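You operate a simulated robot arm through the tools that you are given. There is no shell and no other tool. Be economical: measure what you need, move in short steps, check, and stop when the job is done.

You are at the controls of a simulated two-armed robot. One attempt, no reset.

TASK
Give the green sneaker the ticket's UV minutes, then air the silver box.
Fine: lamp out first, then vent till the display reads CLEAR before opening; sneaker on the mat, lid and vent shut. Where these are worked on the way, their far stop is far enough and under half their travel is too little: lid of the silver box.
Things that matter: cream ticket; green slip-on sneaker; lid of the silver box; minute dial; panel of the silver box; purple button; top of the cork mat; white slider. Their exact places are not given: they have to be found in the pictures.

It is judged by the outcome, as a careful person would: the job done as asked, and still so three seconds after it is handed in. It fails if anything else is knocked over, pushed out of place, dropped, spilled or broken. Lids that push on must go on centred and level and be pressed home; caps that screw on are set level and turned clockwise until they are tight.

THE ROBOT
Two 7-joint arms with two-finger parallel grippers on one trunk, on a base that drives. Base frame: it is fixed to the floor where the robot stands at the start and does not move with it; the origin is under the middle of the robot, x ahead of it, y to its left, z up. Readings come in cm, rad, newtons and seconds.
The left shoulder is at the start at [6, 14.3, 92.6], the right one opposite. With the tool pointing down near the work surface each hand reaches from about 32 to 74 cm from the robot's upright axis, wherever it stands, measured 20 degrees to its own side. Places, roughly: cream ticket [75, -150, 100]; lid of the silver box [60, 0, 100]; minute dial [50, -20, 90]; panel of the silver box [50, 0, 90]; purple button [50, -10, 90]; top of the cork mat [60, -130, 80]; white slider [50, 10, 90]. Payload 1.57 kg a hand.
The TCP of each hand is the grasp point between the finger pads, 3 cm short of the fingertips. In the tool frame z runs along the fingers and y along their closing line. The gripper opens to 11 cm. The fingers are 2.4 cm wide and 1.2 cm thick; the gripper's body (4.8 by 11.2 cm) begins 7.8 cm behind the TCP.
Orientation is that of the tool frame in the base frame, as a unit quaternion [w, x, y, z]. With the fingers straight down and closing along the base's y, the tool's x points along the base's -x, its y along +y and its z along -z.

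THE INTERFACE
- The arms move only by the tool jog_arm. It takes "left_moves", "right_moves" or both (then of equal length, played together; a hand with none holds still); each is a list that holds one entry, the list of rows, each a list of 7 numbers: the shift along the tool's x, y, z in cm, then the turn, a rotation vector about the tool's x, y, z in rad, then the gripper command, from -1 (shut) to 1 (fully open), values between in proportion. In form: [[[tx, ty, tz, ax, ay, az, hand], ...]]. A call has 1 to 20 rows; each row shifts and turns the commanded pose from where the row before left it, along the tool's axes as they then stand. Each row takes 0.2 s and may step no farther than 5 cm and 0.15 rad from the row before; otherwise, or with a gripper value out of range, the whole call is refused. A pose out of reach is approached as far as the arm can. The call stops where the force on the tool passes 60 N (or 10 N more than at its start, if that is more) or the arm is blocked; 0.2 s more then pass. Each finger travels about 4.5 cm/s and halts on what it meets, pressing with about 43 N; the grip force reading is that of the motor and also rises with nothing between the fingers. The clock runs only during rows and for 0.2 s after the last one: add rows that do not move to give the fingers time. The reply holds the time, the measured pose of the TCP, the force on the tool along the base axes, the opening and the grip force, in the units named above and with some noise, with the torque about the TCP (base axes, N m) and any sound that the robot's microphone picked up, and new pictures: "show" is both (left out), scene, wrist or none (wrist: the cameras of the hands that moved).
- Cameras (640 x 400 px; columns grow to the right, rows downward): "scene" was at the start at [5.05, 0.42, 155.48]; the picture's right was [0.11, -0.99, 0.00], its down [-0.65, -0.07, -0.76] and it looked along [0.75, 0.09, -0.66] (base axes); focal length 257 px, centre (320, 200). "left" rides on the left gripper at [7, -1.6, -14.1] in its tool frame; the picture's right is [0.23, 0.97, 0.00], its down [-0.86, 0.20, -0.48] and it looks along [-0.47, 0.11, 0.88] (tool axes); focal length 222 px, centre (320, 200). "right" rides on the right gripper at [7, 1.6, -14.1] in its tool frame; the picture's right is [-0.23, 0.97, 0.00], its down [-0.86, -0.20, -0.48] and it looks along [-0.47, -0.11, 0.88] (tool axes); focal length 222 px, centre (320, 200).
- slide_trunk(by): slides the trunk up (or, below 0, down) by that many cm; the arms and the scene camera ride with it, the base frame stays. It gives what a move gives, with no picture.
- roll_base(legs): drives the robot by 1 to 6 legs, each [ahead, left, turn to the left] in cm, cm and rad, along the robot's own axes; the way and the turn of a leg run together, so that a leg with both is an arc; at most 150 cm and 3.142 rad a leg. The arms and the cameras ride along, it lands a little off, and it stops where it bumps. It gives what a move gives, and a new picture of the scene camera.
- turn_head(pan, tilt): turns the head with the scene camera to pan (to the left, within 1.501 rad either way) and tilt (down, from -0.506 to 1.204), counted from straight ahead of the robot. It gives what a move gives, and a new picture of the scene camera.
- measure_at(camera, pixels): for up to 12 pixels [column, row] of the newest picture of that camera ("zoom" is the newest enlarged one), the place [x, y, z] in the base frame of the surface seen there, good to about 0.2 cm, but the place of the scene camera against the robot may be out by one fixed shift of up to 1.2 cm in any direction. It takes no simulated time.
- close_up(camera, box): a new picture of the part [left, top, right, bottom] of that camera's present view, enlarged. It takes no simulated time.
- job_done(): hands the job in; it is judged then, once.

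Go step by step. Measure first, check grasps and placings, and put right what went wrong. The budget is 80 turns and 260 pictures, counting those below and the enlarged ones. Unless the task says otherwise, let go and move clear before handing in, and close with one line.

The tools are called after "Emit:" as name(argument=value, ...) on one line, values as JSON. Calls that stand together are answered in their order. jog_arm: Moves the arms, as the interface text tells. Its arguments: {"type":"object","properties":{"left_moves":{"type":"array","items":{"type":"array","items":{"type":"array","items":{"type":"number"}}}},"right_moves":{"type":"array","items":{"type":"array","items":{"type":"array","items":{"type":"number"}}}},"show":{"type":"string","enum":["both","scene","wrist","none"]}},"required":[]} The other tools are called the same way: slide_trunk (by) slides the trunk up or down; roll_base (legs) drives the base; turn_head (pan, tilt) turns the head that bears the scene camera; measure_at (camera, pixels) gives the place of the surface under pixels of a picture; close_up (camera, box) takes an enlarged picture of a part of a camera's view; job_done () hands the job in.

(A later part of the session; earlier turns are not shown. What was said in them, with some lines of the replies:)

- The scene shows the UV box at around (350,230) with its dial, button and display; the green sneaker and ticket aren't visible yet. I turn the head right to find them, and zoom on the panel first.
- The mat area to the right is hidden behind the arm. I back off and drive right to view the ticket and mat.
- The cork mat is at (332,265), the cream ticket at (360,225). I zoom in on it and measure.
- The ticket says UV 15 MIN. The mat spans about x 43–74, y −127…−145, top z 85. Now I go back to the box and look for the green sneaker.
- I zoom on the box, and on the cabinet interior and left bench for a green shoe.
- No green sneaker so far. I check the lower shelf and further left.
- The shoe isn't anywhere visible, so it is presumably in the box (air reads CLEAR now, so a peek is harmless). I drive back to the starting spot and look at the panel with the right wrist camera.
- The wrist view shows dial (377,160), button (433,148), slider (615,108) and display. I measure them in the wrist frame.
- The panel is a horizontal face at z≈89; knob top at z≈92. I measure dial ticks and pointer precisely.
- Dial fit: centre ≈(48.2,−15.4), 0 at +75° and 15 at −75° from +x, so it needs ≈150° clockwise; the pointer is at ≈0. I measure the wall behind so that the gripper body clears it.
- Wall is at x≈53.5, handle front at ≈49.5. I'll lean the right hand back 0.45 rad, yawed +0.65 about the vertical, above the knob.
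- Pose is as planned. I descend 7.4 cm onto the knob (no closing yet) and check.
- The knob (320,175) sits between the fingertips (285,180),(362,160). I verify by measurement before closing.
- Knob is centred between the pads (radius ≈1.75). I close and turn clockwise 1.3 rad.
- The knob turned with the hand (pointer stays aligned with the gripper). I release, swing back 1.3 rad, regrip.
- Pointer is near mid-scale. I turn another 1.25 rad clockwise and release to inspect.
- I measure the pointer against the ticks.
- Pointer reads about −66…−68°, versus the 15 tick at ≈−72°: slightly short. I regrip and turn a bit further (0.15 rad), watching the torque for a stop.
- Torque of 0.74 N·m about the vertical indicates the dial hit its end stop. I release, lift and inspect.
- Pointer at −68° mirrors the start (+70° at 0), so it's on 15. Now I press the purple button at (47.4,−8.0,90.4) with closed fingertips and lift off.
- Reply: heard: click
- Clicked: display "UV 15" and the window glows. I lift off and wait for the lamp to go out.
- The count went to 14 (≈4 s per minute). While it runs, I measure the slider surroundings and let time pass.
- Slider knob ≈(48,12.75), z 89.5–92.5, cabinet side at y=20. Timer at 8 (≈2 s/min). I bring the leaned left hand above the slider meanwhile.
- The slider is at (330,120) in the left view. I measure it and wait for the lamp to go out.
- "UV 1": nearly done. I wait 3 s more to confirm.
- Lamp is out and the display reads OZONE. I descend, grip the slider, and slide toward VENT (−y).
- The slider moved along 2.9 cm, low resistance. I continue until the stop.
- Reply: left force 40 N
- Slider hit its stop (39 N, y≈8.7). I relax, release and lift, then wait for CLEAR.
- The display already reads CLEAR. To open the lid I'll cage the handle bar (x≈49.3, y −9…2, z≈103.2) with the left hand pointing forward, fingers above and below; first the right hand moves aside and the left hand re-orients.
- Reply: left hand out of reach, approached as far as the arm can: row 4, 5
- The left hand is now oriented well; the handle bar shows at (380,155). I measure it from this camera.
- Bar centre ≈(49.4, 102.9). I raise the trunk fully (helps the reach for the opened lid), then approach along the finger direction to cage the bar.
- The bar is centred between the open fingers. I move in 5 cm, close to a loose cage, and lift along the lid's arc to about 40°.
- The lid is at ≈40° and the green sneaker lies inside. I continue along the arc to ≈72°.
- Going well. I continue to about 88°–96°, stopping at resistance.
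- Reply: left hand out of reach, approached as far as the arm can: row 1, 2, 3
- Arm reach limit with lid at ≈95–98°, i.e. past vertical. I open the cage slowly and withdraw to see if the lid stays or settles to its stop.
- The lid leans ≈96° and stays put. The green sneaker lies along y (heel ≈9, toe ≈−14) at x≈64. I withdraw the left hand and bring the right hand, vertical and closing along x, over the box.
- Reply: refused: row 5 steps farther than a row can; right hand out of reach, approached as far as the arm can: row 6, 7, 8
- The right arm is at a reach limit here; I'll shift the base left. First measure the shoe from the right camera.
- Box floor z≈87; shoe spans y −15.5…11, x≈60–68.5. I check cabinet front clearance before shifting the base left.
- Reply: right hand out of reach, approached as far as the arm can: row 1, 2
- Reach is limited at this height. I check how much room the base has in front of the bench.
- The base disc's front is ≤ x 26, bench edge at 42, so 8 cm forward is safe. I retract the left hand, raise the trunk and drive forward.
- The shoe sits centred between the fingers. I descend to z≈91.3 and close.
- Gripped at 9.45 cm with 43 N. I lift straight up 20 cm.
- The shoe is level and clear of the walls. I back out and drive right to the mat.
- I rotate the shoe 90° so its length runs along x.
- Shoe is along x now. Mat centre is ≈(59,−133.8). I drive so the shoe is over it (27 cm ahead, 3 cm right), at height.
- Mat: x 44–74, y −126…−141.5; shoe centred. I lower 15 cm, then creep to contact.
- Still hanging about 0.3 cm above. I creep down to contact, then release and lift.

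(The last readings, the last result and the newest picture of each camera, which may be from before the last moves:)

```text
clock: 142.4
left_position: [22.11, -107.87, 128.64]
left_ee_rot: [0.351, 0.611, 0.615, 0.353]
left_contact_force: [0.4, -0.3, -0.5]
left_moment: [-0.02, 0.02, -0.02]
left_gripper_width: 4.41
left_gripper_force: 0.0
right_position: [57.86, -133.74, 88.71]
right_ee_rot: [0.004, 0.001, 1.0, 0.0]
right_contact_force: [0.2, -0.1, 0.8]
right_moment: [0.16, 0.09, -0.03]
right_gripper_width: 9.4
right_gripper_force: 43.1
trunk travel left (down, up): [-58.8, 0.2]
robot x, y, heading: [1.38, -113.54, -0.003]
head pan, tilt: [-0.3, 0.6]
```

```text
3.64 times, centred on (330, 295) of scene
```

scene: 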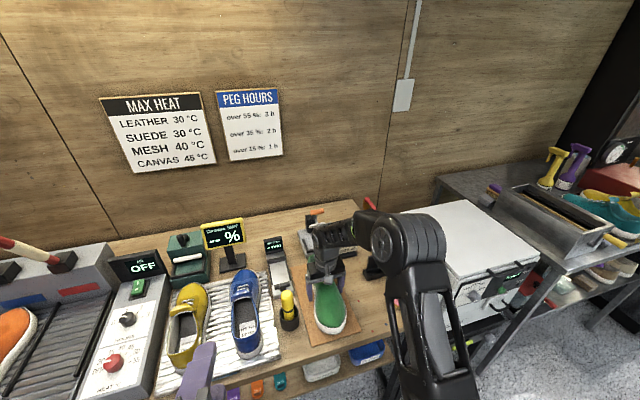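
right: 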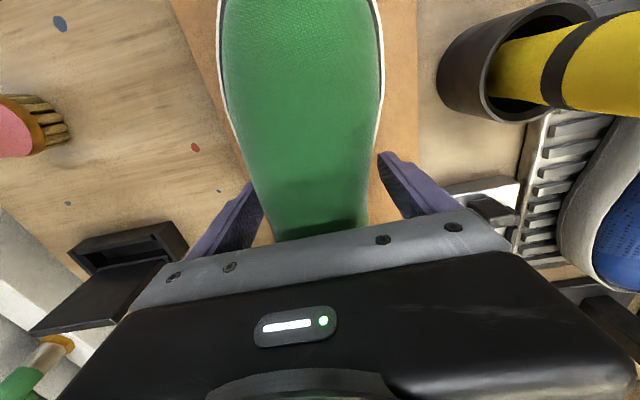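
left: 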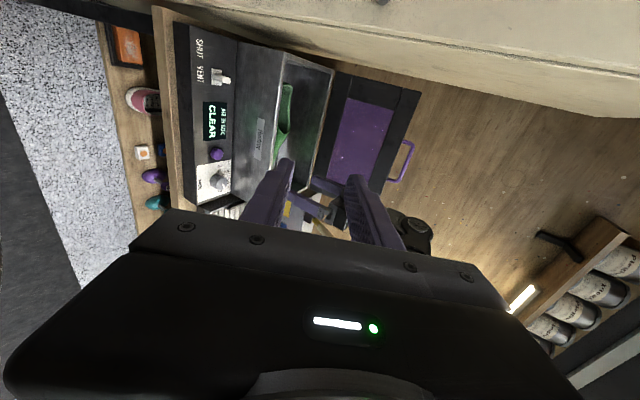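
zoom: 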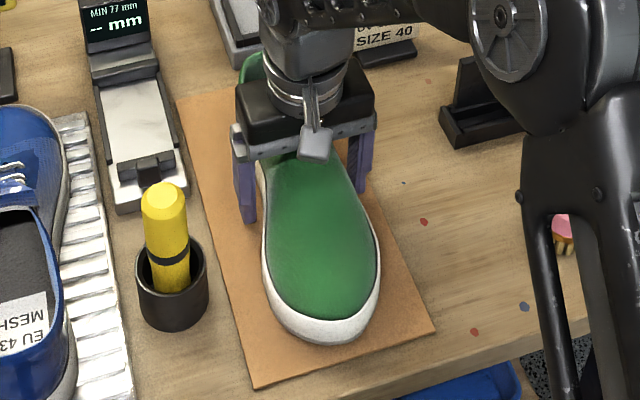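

Contact reached (force flipped from −2.9 to +0.8 N). I release and lift.

Emit:
jog_arm(right_moves=[[[0, 0, 0, 0, 0, 0, 0.8], [0, 0, 0, 0, 0, 0, 1], [0, 0, 0, 0, 0, 0, 1], [0, 0, -2, 0, 0, 0, 1], [0, 0, -3, 0, 0, 0, 1], [0, 0, -4, 0, 0, 0, 1], [0, 0, -4, 0, 0, 0, 1], [0, 0, -4, 0, 0, 0, 1], [0, 0, -4, 0, 0, 0, 1], [0, 0, 0, 0, 0, 0, 1]]], show="wrist")

Emit:
roll_base(legs=[[-25, 0, 0]])

Emit:
close_up(camera="scene", box=[240, 200, 400, 320])

```text
clock: 144.6
left_position: [22.17, -107.88, 128.6]
left_ee_rot: [0.351, 0.611, 0.616, 0.352]
left_contact_force: [-0.1, -0.1, 0.2]
left_moment: [0.01, -0.01, 0.02]
left_gripper_width: 4.37
left_gripper_force: 0.1
right_position: [57.81, -133.89, 109.71]
right_ee_rot: [0.003, 0.0, 1.0, -0.001]
right_contact_force: [0.3, 0.0, -0.6]
right_moment: [-0.02, -0.02, 0.01]
right_gripper_width: 11.02
right_gripper_force: 0.0
trunk travel left (down, up): [-58.8, 0.2]
robot x, y, heading: [1.5, -113.7, 0.002]
head pan, tilt: [-0.3, 0.6]
```

right: 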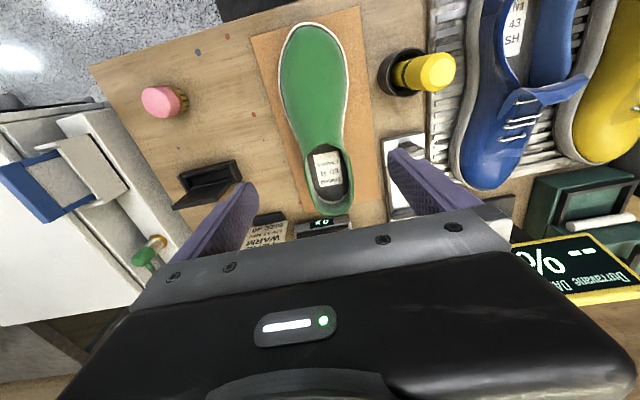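

```text
clock: 146.4
left_position: [-3.11, -107.67, 128.6]
left_ee_rot: [0.352, 0.611, 0.615, 0.353]
left_contact_force: [-0.5, 0.1, 0.0]
left_moment: [-0.01, -0.02, -0.05]
left_gripper_width: 4.39
left_gripper_force: 0.0
right_position: [32.42, -134.01, 109.86]
right_ee_rot: [0.005, 0.0, 1.0, 0.0]
right_contact_force: [-0.9, 0.4, -0.5]
right_moment: [-0.02, -0.06, 0.0]
right_gripper_width: 11.0
right_gripper_force: 0.1
trunk travel left (down, up): [-58.8, 0.2]
robot x, y, heading: [-23.36, -113.63, 0.003]
head pan, tilt: [-0.3, 0.6]
```

scene: 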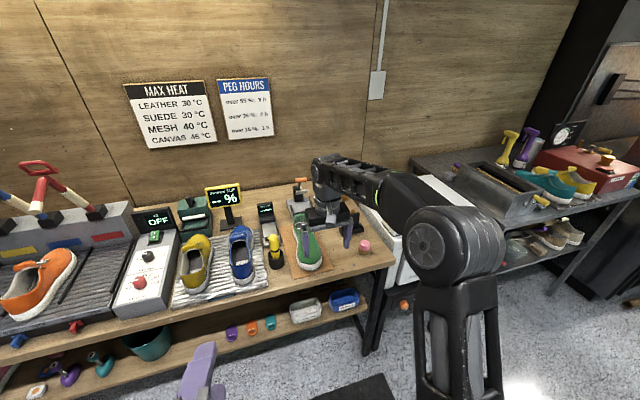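

```text
3.33 times, centred on (320, 260) of scene
```

zoom: 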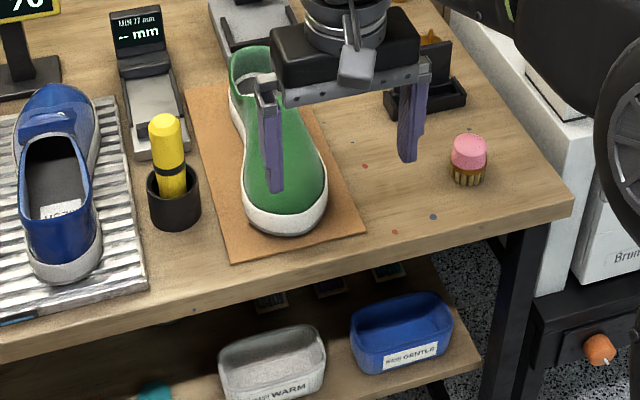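

The sneaker rests on the mat. Now I drive back to the box to close lid and vent.

Emit:
roll_base(legs=[[0, 115, 0], [25, 0, 0]])

Emit:
turn_head(pan=0.0, tilt=0.6)

```text
clock: 153.7
left_position: [22.98, 6.27, 128.52]
left_ee_rot: [0.353, 0.615, 0.612, 0.35]
left_contact_force: [-0.1, 1.2, -0.4]
left_moment: [-0.01, -0.02, -0.04]
left_gripper_width: 4.42
left_gripper_force: 0.2
right_position: [58.33, -20.29, 109.58]
right_ee_rot: [0.003, 0.007, 1.0, 0.0]
right_contact_force: [0.5, 0.2, 0.2]
right_moment: [0.0, 0.04, 0.02]
right_gripper_width: 10.99
right_gripper_force: 0.1
trunk travel left (down, up): [-58.8, 0.2]
robot x, y, heading: [1.97, 0.71, -0.009]
head pan, tilt: [-0.3, 0.6]
```

scene: 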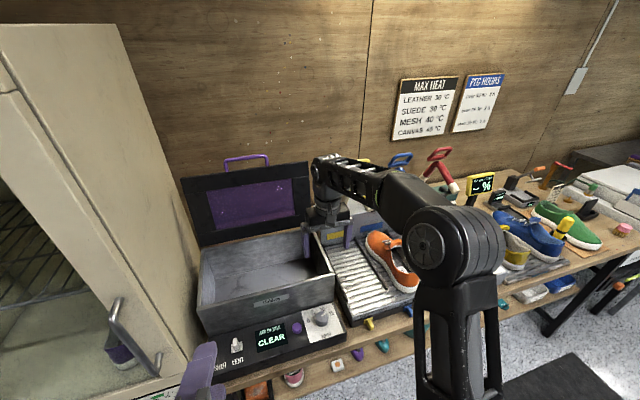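

```text
clock: 154.5
left_position: [22.9, 6.24, 128.53]
left_ee_rot: [0.353, 0.614, 0.613, 0.35]
left_contact_force: [0.9, 0.5, 0.9]
left_moment: [0.0, -0.01, 0.02]
left_gripper_width: 4.38
left_gripper_force: 0.1
right_position: [58.15, -20.45, 109.67]
right_ee_rot: [0.004, 0.007, 1.0, 0.0]
right_contact_force: [-0.4, 0.1, -0.1]
right_moment: [-0.03, 0.03, 0.03]
right_gripper_width: 11.02
right_gripper_force: 0.0
trunk travel left (down, up): [-58.8, 0.2]
robot x, y, heading: [2.12, 1.03, -0.015]
head pan, tilt: [0.0, 0.6]
```

scene: 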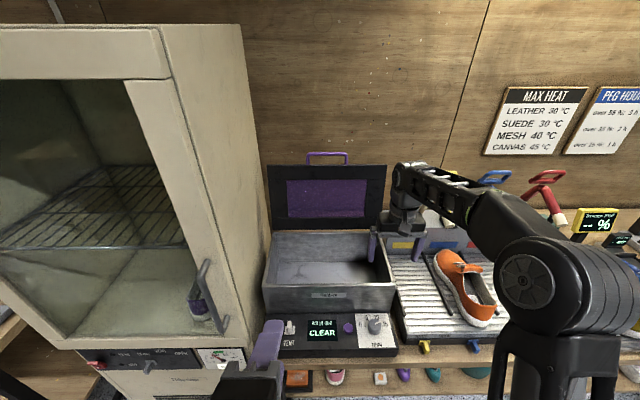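

I retract the right hand out of the lid's sweep and advance the left hand toward the handle.

Emit:
jog_arm(right_moves=[[[4, -1, 0, 0, 0, 0, 0], [4, -1, 0, 0, 0, 0, -1], [4, -1, 0, 0, 0, 0, -1], [4, -1, 0, 0, 0, 0, -1], [4, 0, 0, 0, 0, 0, -1]]], show="none")

Emit:
jog_arm(left_moves=[[[-1.5, 2.34, 4.07, 0, 0, 0, -0.4], [-1.5, 2.34, 4.07, 0, 0, 0, -0.4], [-1.5, 2.34, 4.07, 0, 0, 0, -0.4], [-1.5, 2.34, 4.07, 0, 0, 0, -0.4], [-1.5, 2.34, 4.07, 0, 0, 0, -0.4], [0, 2.34, 4.07, 0, 0, 0, -0.4], [0, 2.34, 4.07, 0, 0, 0, -0.4], [0, 2.34, 4.07, 0, 0, 0, -0.4], [0, 2.34, 4.07, 0, 0, 0, -0.4], [0, 2.34, 4.07, 0, 0, 0, -0.4], [0, 0, 0, 0, 0, 0, -0.4]]])

```text
clock: 155.7
left_position: [22.65, 6.4, 128.62]
left_ee_rot: [0.354, 0.614, 0.612, 0.351]
left_contact_force: [-0.2, 0.4, 0.8]
left_moment: [-0.01, -0.03, 0.02]
left_gripper_width: 4.43
left_gripper_force: 0.1
right_position: [37.79, -24.09, 109.84]
right_ee_rot: [0.004, 0.008, 1.0, -0.001]
right_contact_force: [-0.5, -0.4, -0.1]
right_moment: [0.04, 0.0, -0.01]
right_gripper_width: 0.59
right_gripper_force: 0.5
trunk travel left (down, up): [-58.8, 0.2]
robot x, y, heading: [2.42, 1.01, -0.01]
head pan, tilt: [0.0, 0.6]
```

```text
clock: 158.1
left_position: [69.59, -1.34, 128.39]
left_ee_rot: [0.354, 0.614, 0.611, 0.351]
left_contact_force: [-0.6, -0.9, 0.0]
left_moment: [-0.01, -0.02, -0.02]
left_gripper_width: 3.32
left_gripper_force: 0.1
right_position: [37.97, -24.02, 109.75]
right_ee_rot: [0.004, 0.007, 1.0, 0.0]
right_contact_force: [-0.4, 0.6, 0.7]
right_moment: [-0.01, -0.02, 0.03]
right_gripper_width: 0.0
right_gripper_force: 21.5
trunk travel left (down, up): [-58.8, 0.2]
robot x, y, heading: [2.02, 1.29, -0.016]
head pan, tilt: [0.0, 0.6]
```

scene: 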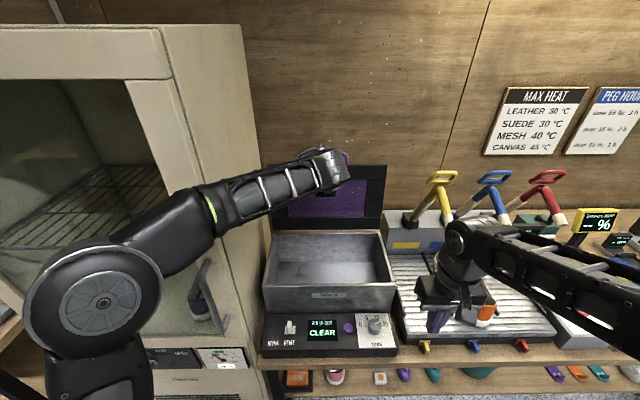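
left: 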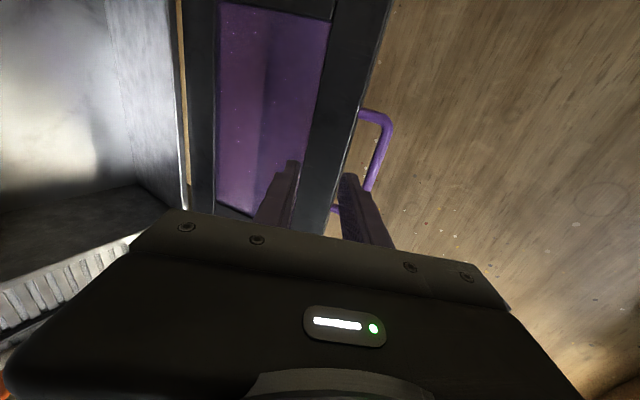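

Emit:
measure_at(camera="left", pixels=[[385, 140], [378, 165], [371, 185], [362, 112], [370, 60], [345, 120], [386, 125]])

Emit:
close_up(camera="left", box=[280, 90, 420, 240])

```text
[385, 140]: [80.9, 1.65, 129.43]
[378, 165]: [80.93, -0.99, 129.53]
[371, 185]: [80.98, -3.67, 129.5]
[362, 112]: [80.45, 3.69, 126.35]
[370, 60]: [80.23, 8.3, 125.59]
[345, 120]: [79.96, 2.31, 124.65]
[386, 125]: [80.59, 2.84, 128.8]
```

```text
2.67 times, centred on (350, 165) of left
```

zoom: 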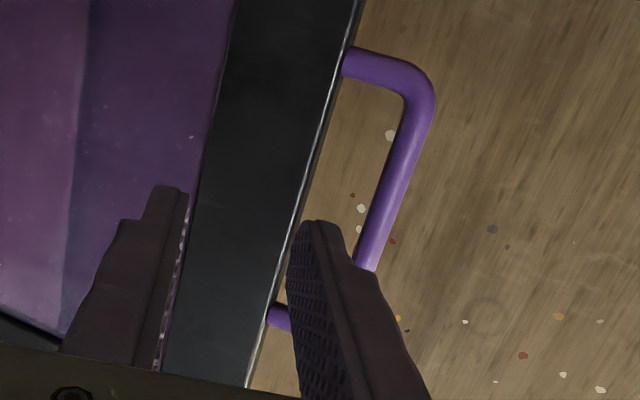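

Bar centre ≈(81.3,129.3), lid edge at z≈126.2. I enter with a narrow 2.4 cm cage at z 130.5.

Emit:
jog_arm(left_moves=[[[0, 1.864, -1.07, 0, 0, 0, -0.56], [0, 1.577, 2.745, 0, 0, 0, -0.56], [0, 1.577, 2.745, 0, 0, 0, -0.56], [0, 0.79, 1.37, 0, 0, 0, -0.56], [0, 0.79, 1.37, 0, 0, 0, -0.56], [0, 0, 0, 0, 0, 0, -0.56]]], show="wrist")

Emit:
close_up(camera="left", box=[240, 90, 420, 240])

```text
clock: 159.5
left_position: [79.21, -1.54, 130.38]
left_ee_rot: [0.353, 0.615, 0.611, 0.351]
left_contact_force: [0.3, -0.4, 0.1]
left_moment: [0.01, 0.0, -0.02]
left_gripper_width: 2.46
left_gripper_force: 0.1
right_position: [38.05, -24.01, 109.75]
right_ee_rot: [0.004, 0.007, 1.0, 0.0]
right_contact_force: [0.6, 0.5, -0.1]
right_moment: [-0.02, -0.01, 0.03]
right_gripper_width: 0.02
right_gripper_force: 20.6
trunk travel left (down, up): [-58.8, 0.2]
robot x, y, heading: [2.1, 1.19, -0.012]
head pan, tilt: [0.0, 0.6]
```

left: 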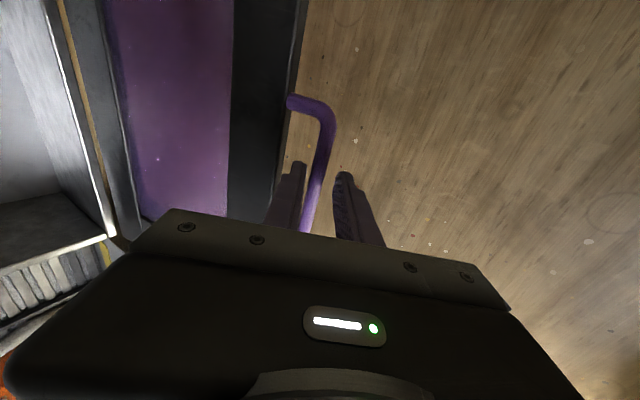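

```text
2.67 times, centred on (330, 165) of left
```

zoom: 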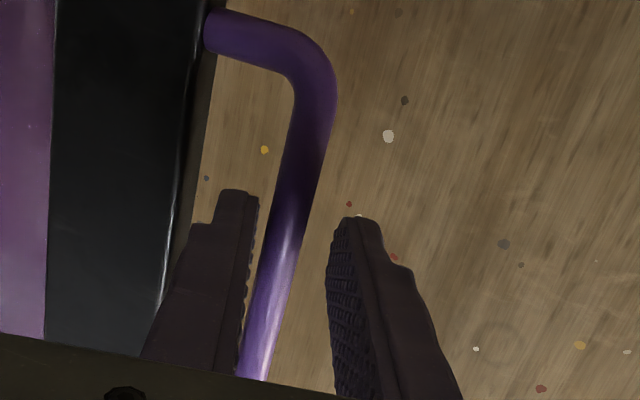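

The bar is between the fingers. I grip, bring the lid back past vertical to ≈84°, then loosen to a cage and seat deeper.

Emit:
jog_arm(left_moves=[[[0, 0, 0, 0, 0, 0, -0.8], [0, 0, 0, 0, 0, 0, -1], [0, 0, 0, 0, 0, 0, -1], [0, -0.41, -0.865, 0, 0, 0, -1], [0, -0.41, -0.865, 0, 0, 0, -1], [0, -0.47, -0.834, 0, 0, 0, -1], [0, -0.47, -0.834, 0, 0, 0, -1], [0, -0.52, -0.8, 0, 0, 0, -1], [0, -0.52, -0.8, 0, 0, 0, -1], [0, -0.58, -0.76, 0, 0, 0, -1], [0, -0.58, -0.76, 0, 0, 0, -1], [0, 0, 0, 0, 0, 0, -0.67], [0, 0, 0.5, 0, 0, 0, -0.67], [0, 0, 0.4, 0, 0, 0, -0.67], [0, 0, 0, 0, 0, 0, -0.67]]])

```text
clock: 162.7
left_position: [72.32, -1.45, 129.74]
left_ee_rot: [0.353, 0.615, 0.612, 0.35]
left_contact_force: [-0.4, 0.5, 0.0]
left_moment: [-0.01, 0.0, 0.01]
left_gripper_width: 1.82
left_gripper_force: 0.3
right_position: [38.14, -24.04, 109.68]
right_ee_rot: [0.005, 0.007, 1.0, 0.0]
right_contact_force: [0.3, 0.0, -0.4]
right_moment: [-0.02, -0.01, -0.04]
right_gripper_width: 0.02
right_gripper_force: 21.1
trunk travel left (down, up): [-58.8, 0.2]
robot x, y, heading: [2.19, 1.12, -0.013]
head pan, tilt: [0.0, 0.6]
```

scene: 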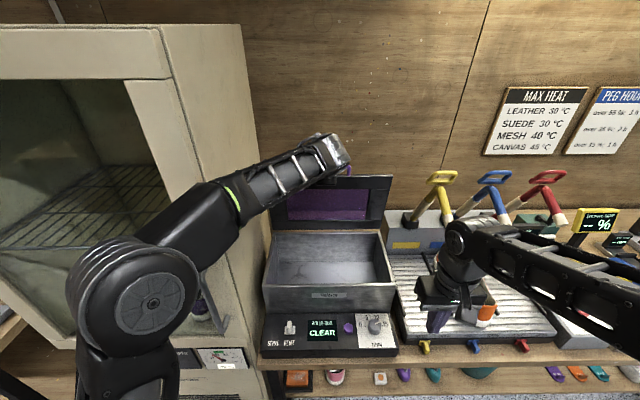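
left: 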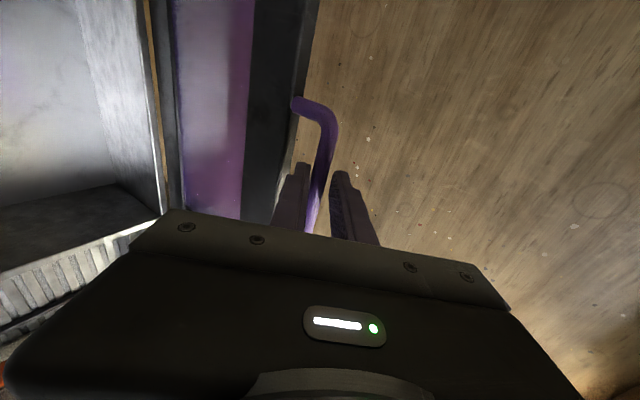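

Lid at ≈82° in the cage. I follow the arc down to ≈36°.

Emit:
jog_arm(left_moves=[[[0, -0.625, -1.45, 0, 0, 0, -0.67], [0, -0.625, -1.45, 0, 0, 0, -0.67], [0, -1.358, -1.347, 0, 0, 0, -0.67], [0, -1.449, -1.248, 0, 0, 0, -0.67], [0, -1.532, -1.144, 0, 0, 0, -0.67], [0, -1.608, -1.034, 0, 0, 0, -0.67], [0, -1.677, -0.92, 0, 0, 0, -0.67], [0, -1.737, -0.802, 0, 0, 0, -0.67], [0, -1.788, -0.677, 0, 0, 0, -0.67], [0, -1.831, -0.552, 0, 0, 0, -0.67], [0, -1.866, -0.422, 0, 0, 0, -0.67], [0, -1.89, -0.291, 0, 0, 0, -0.67], [0, 0, 0, 0, 0, 0, -0.67]]])

```text
clock: 165.5
left_position: [53.56, -1.53, 120.04]
left_ee_rot: [0.353, 0.615, 0.613, 0.35]
left_contact_force: [0.1, 0.0, -1.8]
left_moment: [0.02, 0.03, 0.03]
left_gripper_width: 1.97
left_gripper_force: 1.0
right_position: [38.09, -24.21, 109.77]
right_ee_rot: [0.004, 0.007, 1.0, 0.0]
right_contact_force: [0.8, 0.3, 0.2]
right_moment: [0.0, -0.03, -0.01]
right_gripper_width: 0.0
right_gripper_force: 21.7
trunk travel left (down, up): [-58.8, 0.2]
robot x, y, heading: [2.35, 0.74, -0.017]
head pan, tilt: [0.0, 0.6]
```

scene: 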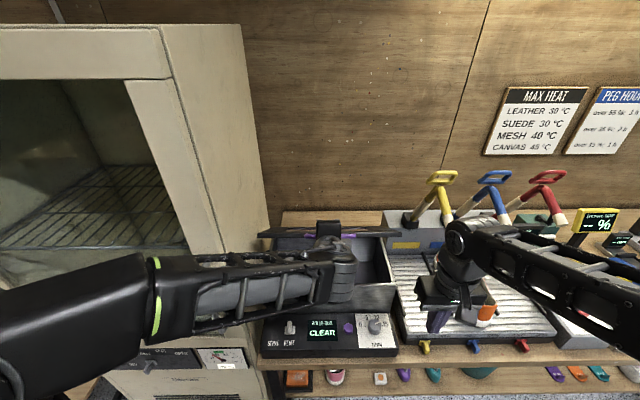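
left: 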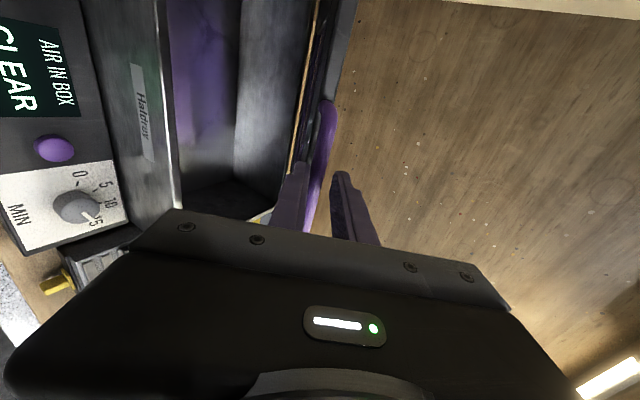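

On track at ≈36°. I lower the rest of the way to closed.

Emit:
jog_arm(left_moves=[[[0, -1.906, -0.158, 0, 0, 0, -0.67], [0, -1.913, -0.026, 0, 0, 0, -0.67], [0, -1.909, 0.108, 0, 0, 0, -0.67], [0, -1.898, 0.241, 0, 0, 0, -0.67], [0, -1.875, 0.373, 0, 0, 0, -0.67], [0, -1.845, 0.503, 0, 0, 0, -0.67], [0, -1.806, 0.63, 0, 0, 0, -0.67], [0, -0.878, 0.377, 0, 0, 0, -0.67], [0, -0.878, 0.377, 0, 0, 0, -0.67], [0, -0.85, 0.437, 0, 0, 0, -0.67], [0, -0.85, 0.437, 0, 0, 0, -0.67], [0, 0, 0, 0, 0, 0, -0.67]]])

```text
clock: 168.1
left_position: [48.06, -1.33, 103.93]
left_ee_rot: [0.354, 0.615, 0.612, 0.35]
left_contact_force: [-1.3, 1.1, -0.5]
left_moment: [-0.03, 0.05, -0.02]
left_gripper_width: 1.98
left_gripper_force: 1.0
right_position: [37.98, -24.03, 109.69]
right_ee_rot: [0.004, 0.007, 1.0, 0.001]
right_contact_force: [0.5, -0.6, -0.2]
right_moment: [-0.02, -0.03, 0.04]
right_gripper_width: 0.0
right_gripper_force: 21.1
trunk travel left (down, up): [-58.8, 0.2]
robot x, y, heading: [2.15, 0.88, -0.014]
head pan, tilt: [0.0, 0.6]
```

scene: 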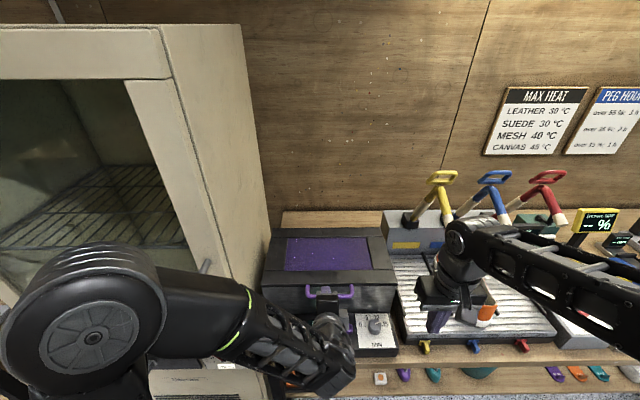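
left: 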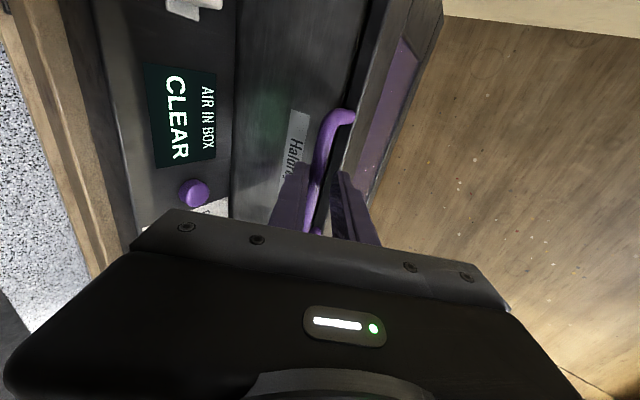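

The lid looks shut. I drop slightly more, open and withdraw, then verify.

Emit:
jog_arm(left_moves=[[[0, -0.35, 0.2, 0, 0, 0, -0.5], [0, 0, 0, 0, 0, 0, -0.4], [0, 0, 0, 0, 0, 0, -0.4], [0, 0, -2.5, 0, 0, 0, -0.4], [0, 0, -2.5, 0, 0, 0, -0.4], [0, 0, -2.5, 0, 0, 0, -0.4], [0, 0, -2.5, 0, 0, 0, -0.4], [0, 0, 0, 0, 0, 0, -0.4]]])

Emit:
close_up(camera="left", box=[220, 40, 460, 220])

```text
clock: 169.9
left_position: [39.6, -1.84, 108.87]
left_ee_rot: [0.352, 0.615, 0.612, 0.351]
left_contact_force: [-0.2, -0.6, -0.6]
left_moment: [0.03, 0.02, 0.01]
left_gripper_width: 3.32
left_gripper_force: 0.0
left hand out of reach, approached as far as the arm can: row 7
right_position: [38.06, -23.98, 109.7]
right_ee_rot: [0.004, 0.007, 1.0, 0.0]
right_contact_force: [0.3, 0.3, -0.1]
right_moment: [0.02, 0.04, -0.02]
right_gripper_width: 0.01
right_gripper_force: 21.1
trunk travel left (down, up): [-58.8, 0.2]
robot x, y, heading: [2.55, 0.86, -0.015]
head pan, tilt: [0.0, 0.6]
```

scene: 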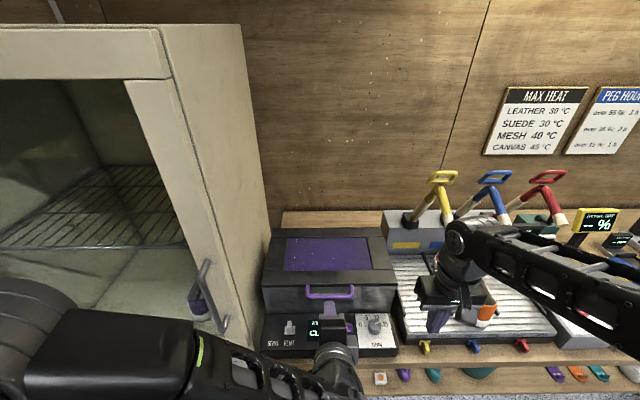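
left: 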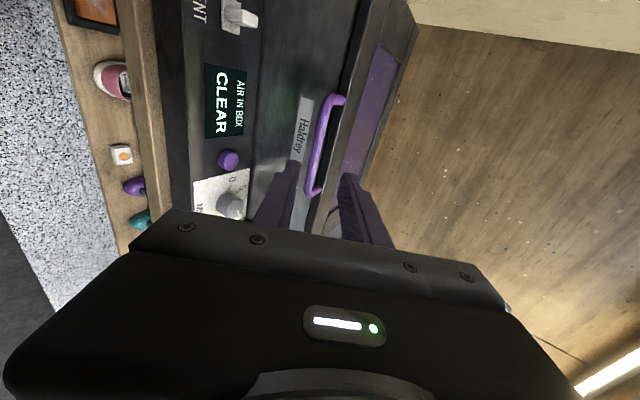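

```text
2.22 times, centred on (340, 130) of left
```

zoom: 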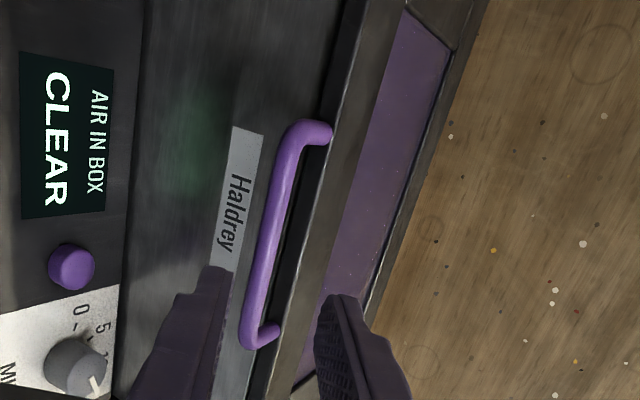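

The lid is flat and display CLEAR. For the vent I'll push the slider (now y≈8.7) back to +y with closed fingers; first back the base a little and lower the trunk, and check the slider location.

Emit:
measure_at(camera="left", pixels=[[330, 115], [318, 160], [312, 185], [250, 20], [232, 15], [228, 5], [245, 12], [380, 80]])

Emit:
roll_base(legs=[[-6, 0, 0.013]])

Emit:
slide_trunk(by=-6)

Emit:
jog_arm(left_moves=[[[0.5, 0, 0, 0, 0, 0, -1], [0, 0, 0, 0, 0, 0, -1], [0, 0, 0, 0, 0, 0, -1]]], show="wrist")

```text
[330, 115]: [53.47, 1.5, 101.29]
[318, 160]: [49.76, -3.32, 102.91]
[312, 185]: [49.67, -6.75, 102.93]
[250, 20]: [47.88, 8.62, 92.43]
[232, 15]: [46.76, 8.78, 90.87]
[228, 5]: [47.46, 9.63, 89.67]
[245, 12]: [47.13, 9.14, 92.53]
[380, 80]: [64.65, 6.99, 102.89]
```

```text
clock: 170.9
left_position: [33.61, -1.44, 108.79]
left_ee_rot: [0.351, 0.611, 0.616, 0.353]
left_contact_force: [-0.1, -0.5, -0.1]
left_moment: [0.02, 0.0, -0.01]
left_gripper_width: 3.28
left_gripper_force: 0.0
right_position: [32.36, -23.56, 109.74]
right_ee_rot: [0.005, 0.0, 1.0, 0.0]
right_contact_force: [-0.3, 0.3, -0.2]
right_moment: [-0.02, -0.04, -0.01]
right_gripper_width: 0.01
right_gripper_force: 21.6
trunk travel left (down, up): [-58.8, 0.2]
robot x, y, heading: [-3.87, 0.93, -0.002]
head pan, tilt: [0.0, 0.6]
```

scene: 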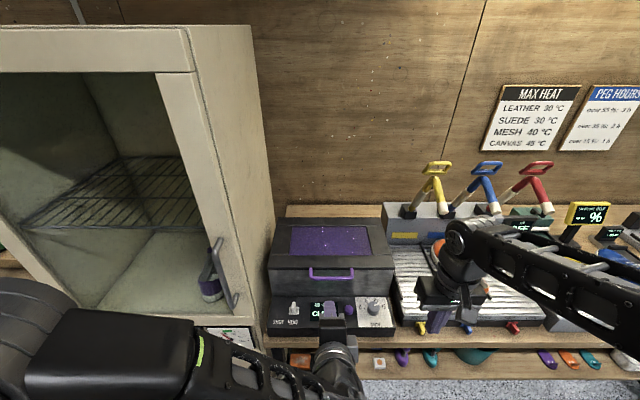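

```text
clock: 171.9
left_position: [33.76, -1.27, 102.73]
left_ee_rot: [0.351, 0.611, 0.616, 0.353]
left_contact_force: [-0.1, -0.3, 0.6]
left_moment: [0.0, 0.0, 0.03]
left_gripper_width: 3.28
left_gripper_force: 0.0
right_position: [32.44, -23.55, 103.63]
right_ee_rot: [0.005, 0.0, 1.0, 0.0]
right_contact_force: [0.6, -0.2, -0.2]
right_moment: [0.01, -0.03, 0.03]
right_gripper_width: 0.0
right_gripper_force: 21.3
trunk travel left (down, up): [-52.8, 6.2]
robot x, y, heading: [-4.17, 0.61, 0.006]
head pan, tilt: [0.0, 0.6]
```

```text
clock: 172.7
left_position: [33.97, -1.12, 102.96]
left_ee_rot: [0.349, 0.611, 0.617, 0.353]
left_contact_force: [0.6, 0.5, -0.3]
left_moment: [0.01, -0.01, 0.05]
left_gripper_width: 0.03
left_gripper_force: 21.4
left hand out of reach, approached as far as the arm can: row 1
right_position: [32.43, -23.62, 103.67]
right_ee_rot: [0.004, 0.0, 1.0, 0.0]
right_contact_force: [-0.3, 0.1, -0.4]
right_moment: [-0.01, -0.01, 0.0]
right_gripper_width: 0.0
right_gripper_force: 21.3
trunk travel left (down, up): [-52.8, 6.2]
robot x, y, heading: [-4.04, 0.98, -0.003]
head pan, tilt: [0.0, 0.6]
```

left: 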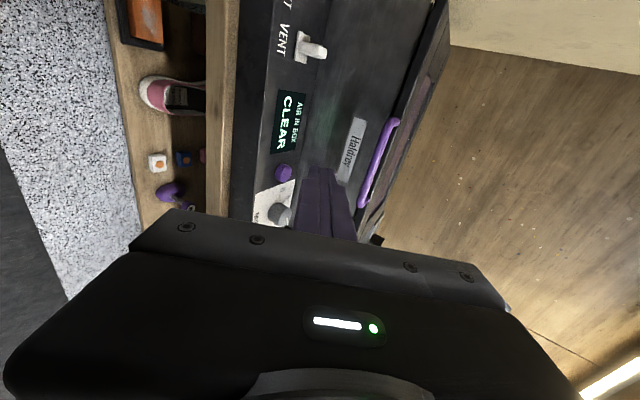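

Handle z 102.9 confirms shut. I approach beside the slider on its −y side.

Emit:
jog_arm(left_moves=[[[0, 0, 3, 0, 0, 0, -1], [0, 0, 3, 0, 0, 0, -1], [2.2, -1.1, 1.1, 0, 0, 0, -1], [2.2, -1.1, 1.1, 0, 0, 0, -1], [2.2, -1.1, 1.1, 0, 0, 0, -1], [0, 0, 0, 0, 0, 0, -1]]], show="wrist")

```text
clock: 174.1
left_position: [42.23, 3.82, 95.4]
left_ee_rot: [0.35, 0.61, 0.617, 0.354]
left_contact_force: [0.4, -0.4, -0.8]
left_moment: [-0.01, 0.02, -0.05]
left_gripper_width: 0.01
left_gripper_force: 21.2
left hand out of reach, approached as far as the arm can: row 4, 5
right_position: [32.39, -23.57, 103.76]
right_ee_rot: [0.004, 0.001, 1.0, 0.0]
right_contact_force: [0.0, 0.3, -0.2]
right_moment: [0.0, -0.02, -0.01]
right_gripper_width: 0.0
right_gripper_force: 21.4
trunk travel left (down, up): [-52.8, 6.2]
robot x, y, heading: [-3.45, 0.81, -0.0]
head pan, tilt: [0.0, 0.6]
```

left: 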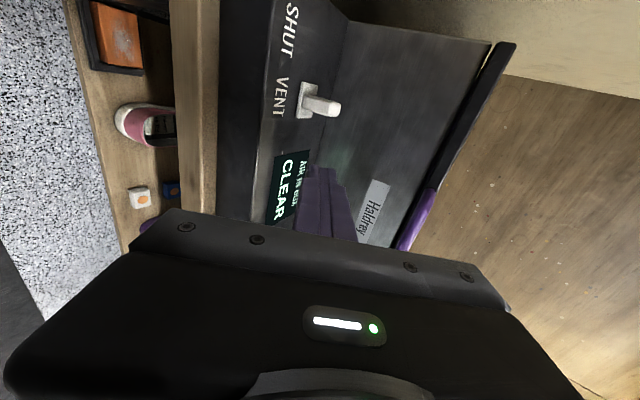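

This orientation is reach-limited here. I return the left hand to the earlier slider orientation (0.45 lean, closing along y) after backing off.

Emit:
jog_arm(left_moves=[[[0, 1.5, -2, 0, 0, 0, -0.4], [0, 1.5, 0, 0, 0, -0.143, -0.4], [0, 0, 0, 0, 0, -0.143, -0.4], [0, 0, 0, 0, 0, -0.143, -0.4], [0, 0, 0, 0, 0, -0.143, -0.4], [0, 0, 0, 0, 0, -0.143, -0.4], [0, 0, 0, 0, 0, -0.143, -0.4], [0, 0, 0, 0, 0, -0.143, -0.4], [0, 0, 0, 0, 0, -0.143, -0.4], [0, 0, 0, 0, 0, -0.143, -0.4], [0, 0, 0, 0, 0, -0.143, -0.4], [0, 0, 0, 0, 0, -0.143, -0.4], [0, 0, 0, 0, 0.15, 0, -0.4], [0, 0, 0, 0, 0.15, 0, -0.4], [0, 0, 0, 0, 0.15, 0, -0.4], [0, 0, 0, 0, 0.15, 0, -0.4], [0, 0, 0, 0, 0, 0, -0.4]]])

```text
clock: 177.7
left_position: [42.29, 3.28, 99.16]
left_ee_rot: [0.218, -0.005, 0.976, -0.001]
left_contact_force: [0.0, 0.1, 0.0]
left_moment: [-0.01, 0.01, 0.0]
left_gripper_width: 3.29
left_gripper_force: 0.0
left hand out of reach, approached as far as the arm can: row 1
right_position: [32.51, -23.51, 103.81]
right_ee_rot: [0.004, 0.0, 1.0, 0.0]
right_contact_force: [-0.5, 0.1, 0.1]
right_moment: [0.0, 0.02, 0.01]
right_gripper_width: 0.0
right_gripper_force: 21.4
trunk travel left (down, up): [-52.8, 6.2]
robot x, y, heading: [-3.85, 0.55, 0.001]
head pan, tilt: [0.0, 0.6]
```

scene: 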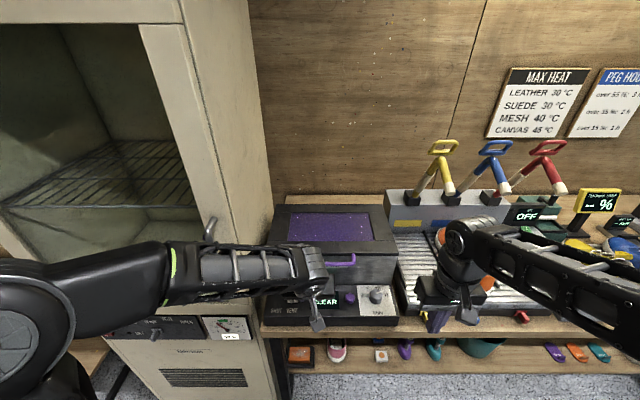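
left: 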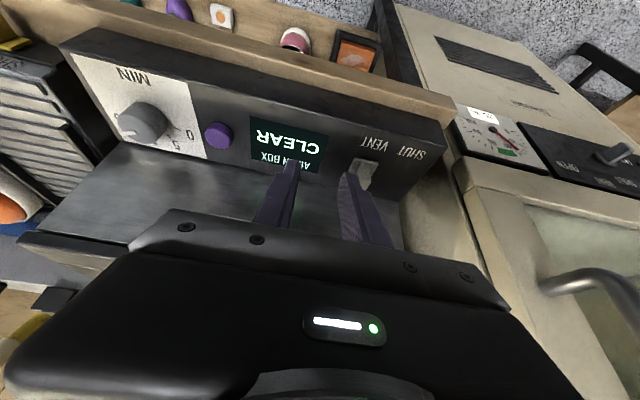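

Now above and beside; I move over the slider (y≈8.85), descend, grip, and slide +y to SHUT.

Emit:
jog_arm(left_moves=[[[0, 2.8, 0, 0, 0, 0, -0.27], [-2, 2.77, 0.97, 0, 0, 0, -0.27], [-2, 0, 0.97, 0, 0, 0, -0.27], [0.66, 0, 1.36, 0, 0, 0, -0.27], [0.66, 0, 1.36, 0, 0, 0, -0.27], [0.66, 0, 1.36, 0, 0, 0, -0.27], [0.66, 0, 1.36, 0, 0, 0, -0.27], [0, 0, 0, 0, 0, 0, -0.27], [0, 0, 0, 0, 0, 0, -1], [0, 0, 0, 0, 0, 0, -1], [0, 0, 0, 0, 0, 0, -1]]], show="wrist")

Emit:
close_up(camera="left", box=[240, 100, 420, 220])

```text
clock: 180.1
left_position: [46.66, 8.73, 92.86]
left_ee_rot: [0.219, -0.005, 0.976, 0.0]
left_contact_force: [1.0, 1.3, -1.4]
left_moment: [0.14, -0.08, -0.39]
left_gripper_width: 1.2
left_gripper_force: 24.4
right_position: [32.47, -23.49, 103.78]
right_ee_rot: [0.004, 0.0, 1.0, 0.0]
right_contact_force: [0.6, 0.9, 0.5]
right_moment: [0.03, 0.01, -0.02]
right_gripper_width: 0.02
right_gripper_force: 21.1
trunk travel left (down, up): [-52.8, 6.2]
robot x, y, heading: [-3.64, 0.78, 0.002]
head pan, tilt: [0.0, 0.6]
```

left: 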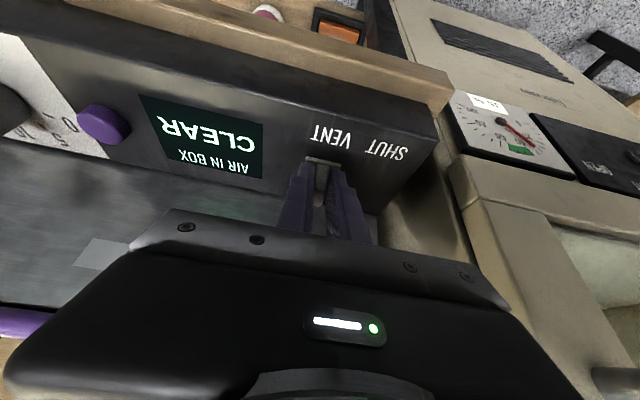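

```text
3.33 times, centred on (330, 160) of left
```

zoom: 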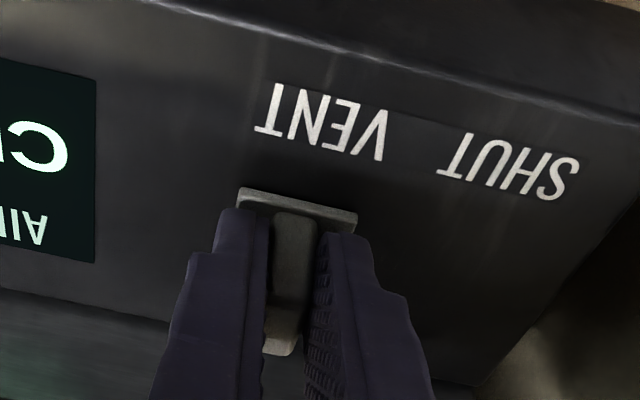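

Gripped. I slide +y about 4.8 cm to the SHUT stop.

Emit:
jog_arm(left_moves=[[[0, 0.5, 0, 0, 0, 0, -1], [0, 0.5, 0, 0, 0, 0, -1], [0, 0.5, 0, 0, 0, 0, -1], [0, 0.5, 0, 0, 0, 0, -1], [0, 0.5, 0, 0, 0, 0, -1], [0, 0.5, 0, 0, 0, 0, -1], [0, 0.5, 0, 0, 0, 0, -1], [0, 0.5, 0, 0, 0, 0, -1], [0, 0.3, 0, 0, 0, 0, -1], [0, 0.3, 0, 0, 0, 0, -1], [0, 0, 0, 0, 0, 0, -1]]], show="wrist")

```text
clock: 182.5
left_position: [46.68, 13.19, 92.83]
left_ee_rot: [0.218, -0.004, 0.976, -0.001]
left_contact_force: [-1.7, -14.8, -16.6]
left_moment: [0.01, 0.44, -0.51]
left_gripper_width: 1.16
left_gripper_force: 29.1
right_position: [32.52, -23.76, 103.61]
right_ee_rot: [0.003, 0.001, 1.0, 0.0]
right_contact_force: [-0.6, -0.9, 0.0]
right_moment: [-0.01, -0.01, -0.01]
right_gripper_width: 0.0
right_gripper_force: 21.1
trunk travel left (down, up): [-52.8, 6.2]
robot x, y, heading: [-3.63, 0.54, 0.0]
head pan, tilt: [0.0, 0.6]
5 turns are left
```

left: 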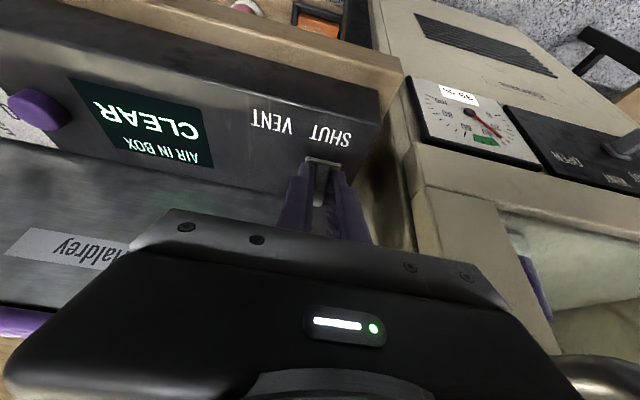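

The slider reached the SHUT stop (−15 N, y≈13.1). I relax, release, lift clear and back the arm away.

Emit:
jog_arm(left_moves=[[[0, -0.2, 0, 0, 0, 0, -1], [0, 0, 0, 0, 0, 0, -0.4], [0, 0, 0, 0, 0, 0, -0.4], [-0.7, 0, -1.5, 0, 0, 0, -0.4], [-0.7, 0, -1.5, 0, 0, 0, -0.4], [-0.7, 0, -1.5, 0, 0, 0, -0.4], [-0.7, 0, -1.5, 0, 0, 0, -0.4], [2.5, -2, -1.2, 0, 0, 0, -0.4], [2.7, -1, -1.3, 0, 0, 0, -0.4], [2.7, 0, -1.3, 0, 0, 0, -0.4], [0, 0, 0, 0, 0, 0, -0.4]]])

Emit:
close_up(camera="scene", box=[250, 190, 420, 350])

Emit:
close_up(camera="left", box=[200, 60, 440, 220])

```text
clock: 184.9
left_position: [37.78, 10.38, 99.41]
left_ee_rot: [0.219, -0.005, 0.976, 0.001]
left_contact_force: [0.3, -0.1, 0.8]
left_moment: [-0.02, 0.02, 0.0]
left_gripper_width: 3.29
left_gripper_force: 0.0
right_position: [32.5, -23.65, 103.67]
right_ee_rot: [0.003, 0.001, 1.0, 0.001]
right_contact_force: [0.4, -0.1, -0.3]
right_moment: [0.0, 0.04, 0.01]
right_gripper_width: 0.01
right_gripper_force: 21.2
trunk travel left (down, up): [-52.8, 6.2]
robot x, y, heading: [-3.5, 0.72, -0.001]
head pan, tilt: [0.0, 0.6]
```

scene: 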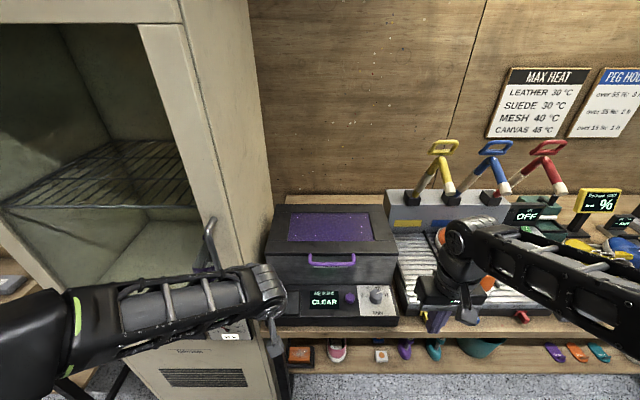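
left: 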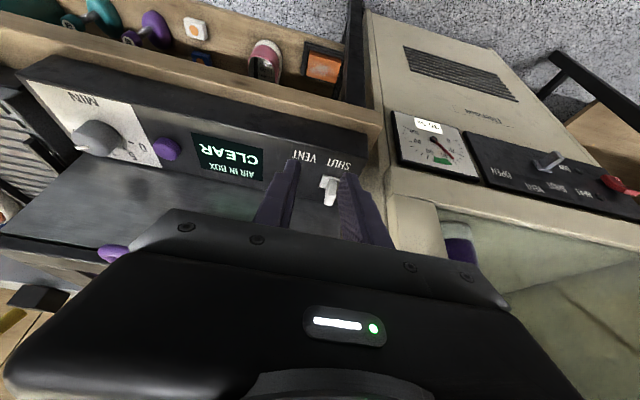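

```text
2.50 times, centred on (335, 270) of scene
```

zoom: 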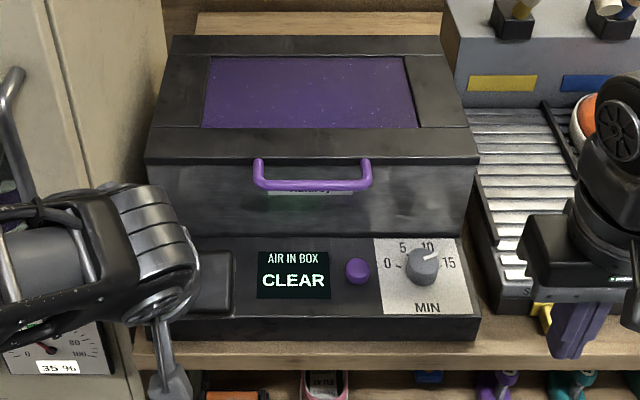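

```text
2.50 times, centred on (320, 140) of left
4 turns are left
```

zoom: 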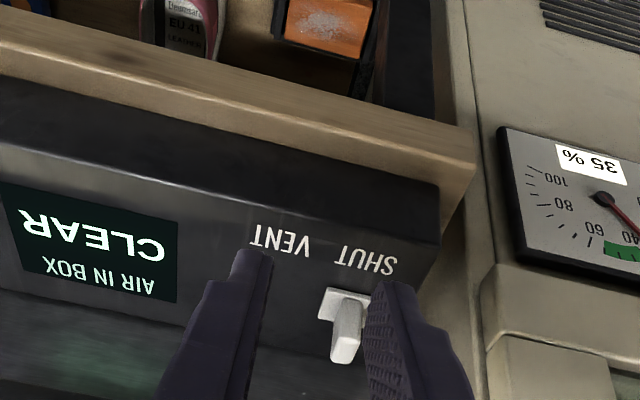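

Lid is shut, the slider is at SHUT, the display reads CLEAR with the lamp out, the sneaker is on the mat, and both hands are clear. I hand in.

Emit:
job_done()

```text
The job is handed in.
```

The green sneaker got its 15 UV minutes and is on the cork mat. After the lamp went out I vented the silver box until it read CLEAR before opening it, and its lid and vent are shut again.
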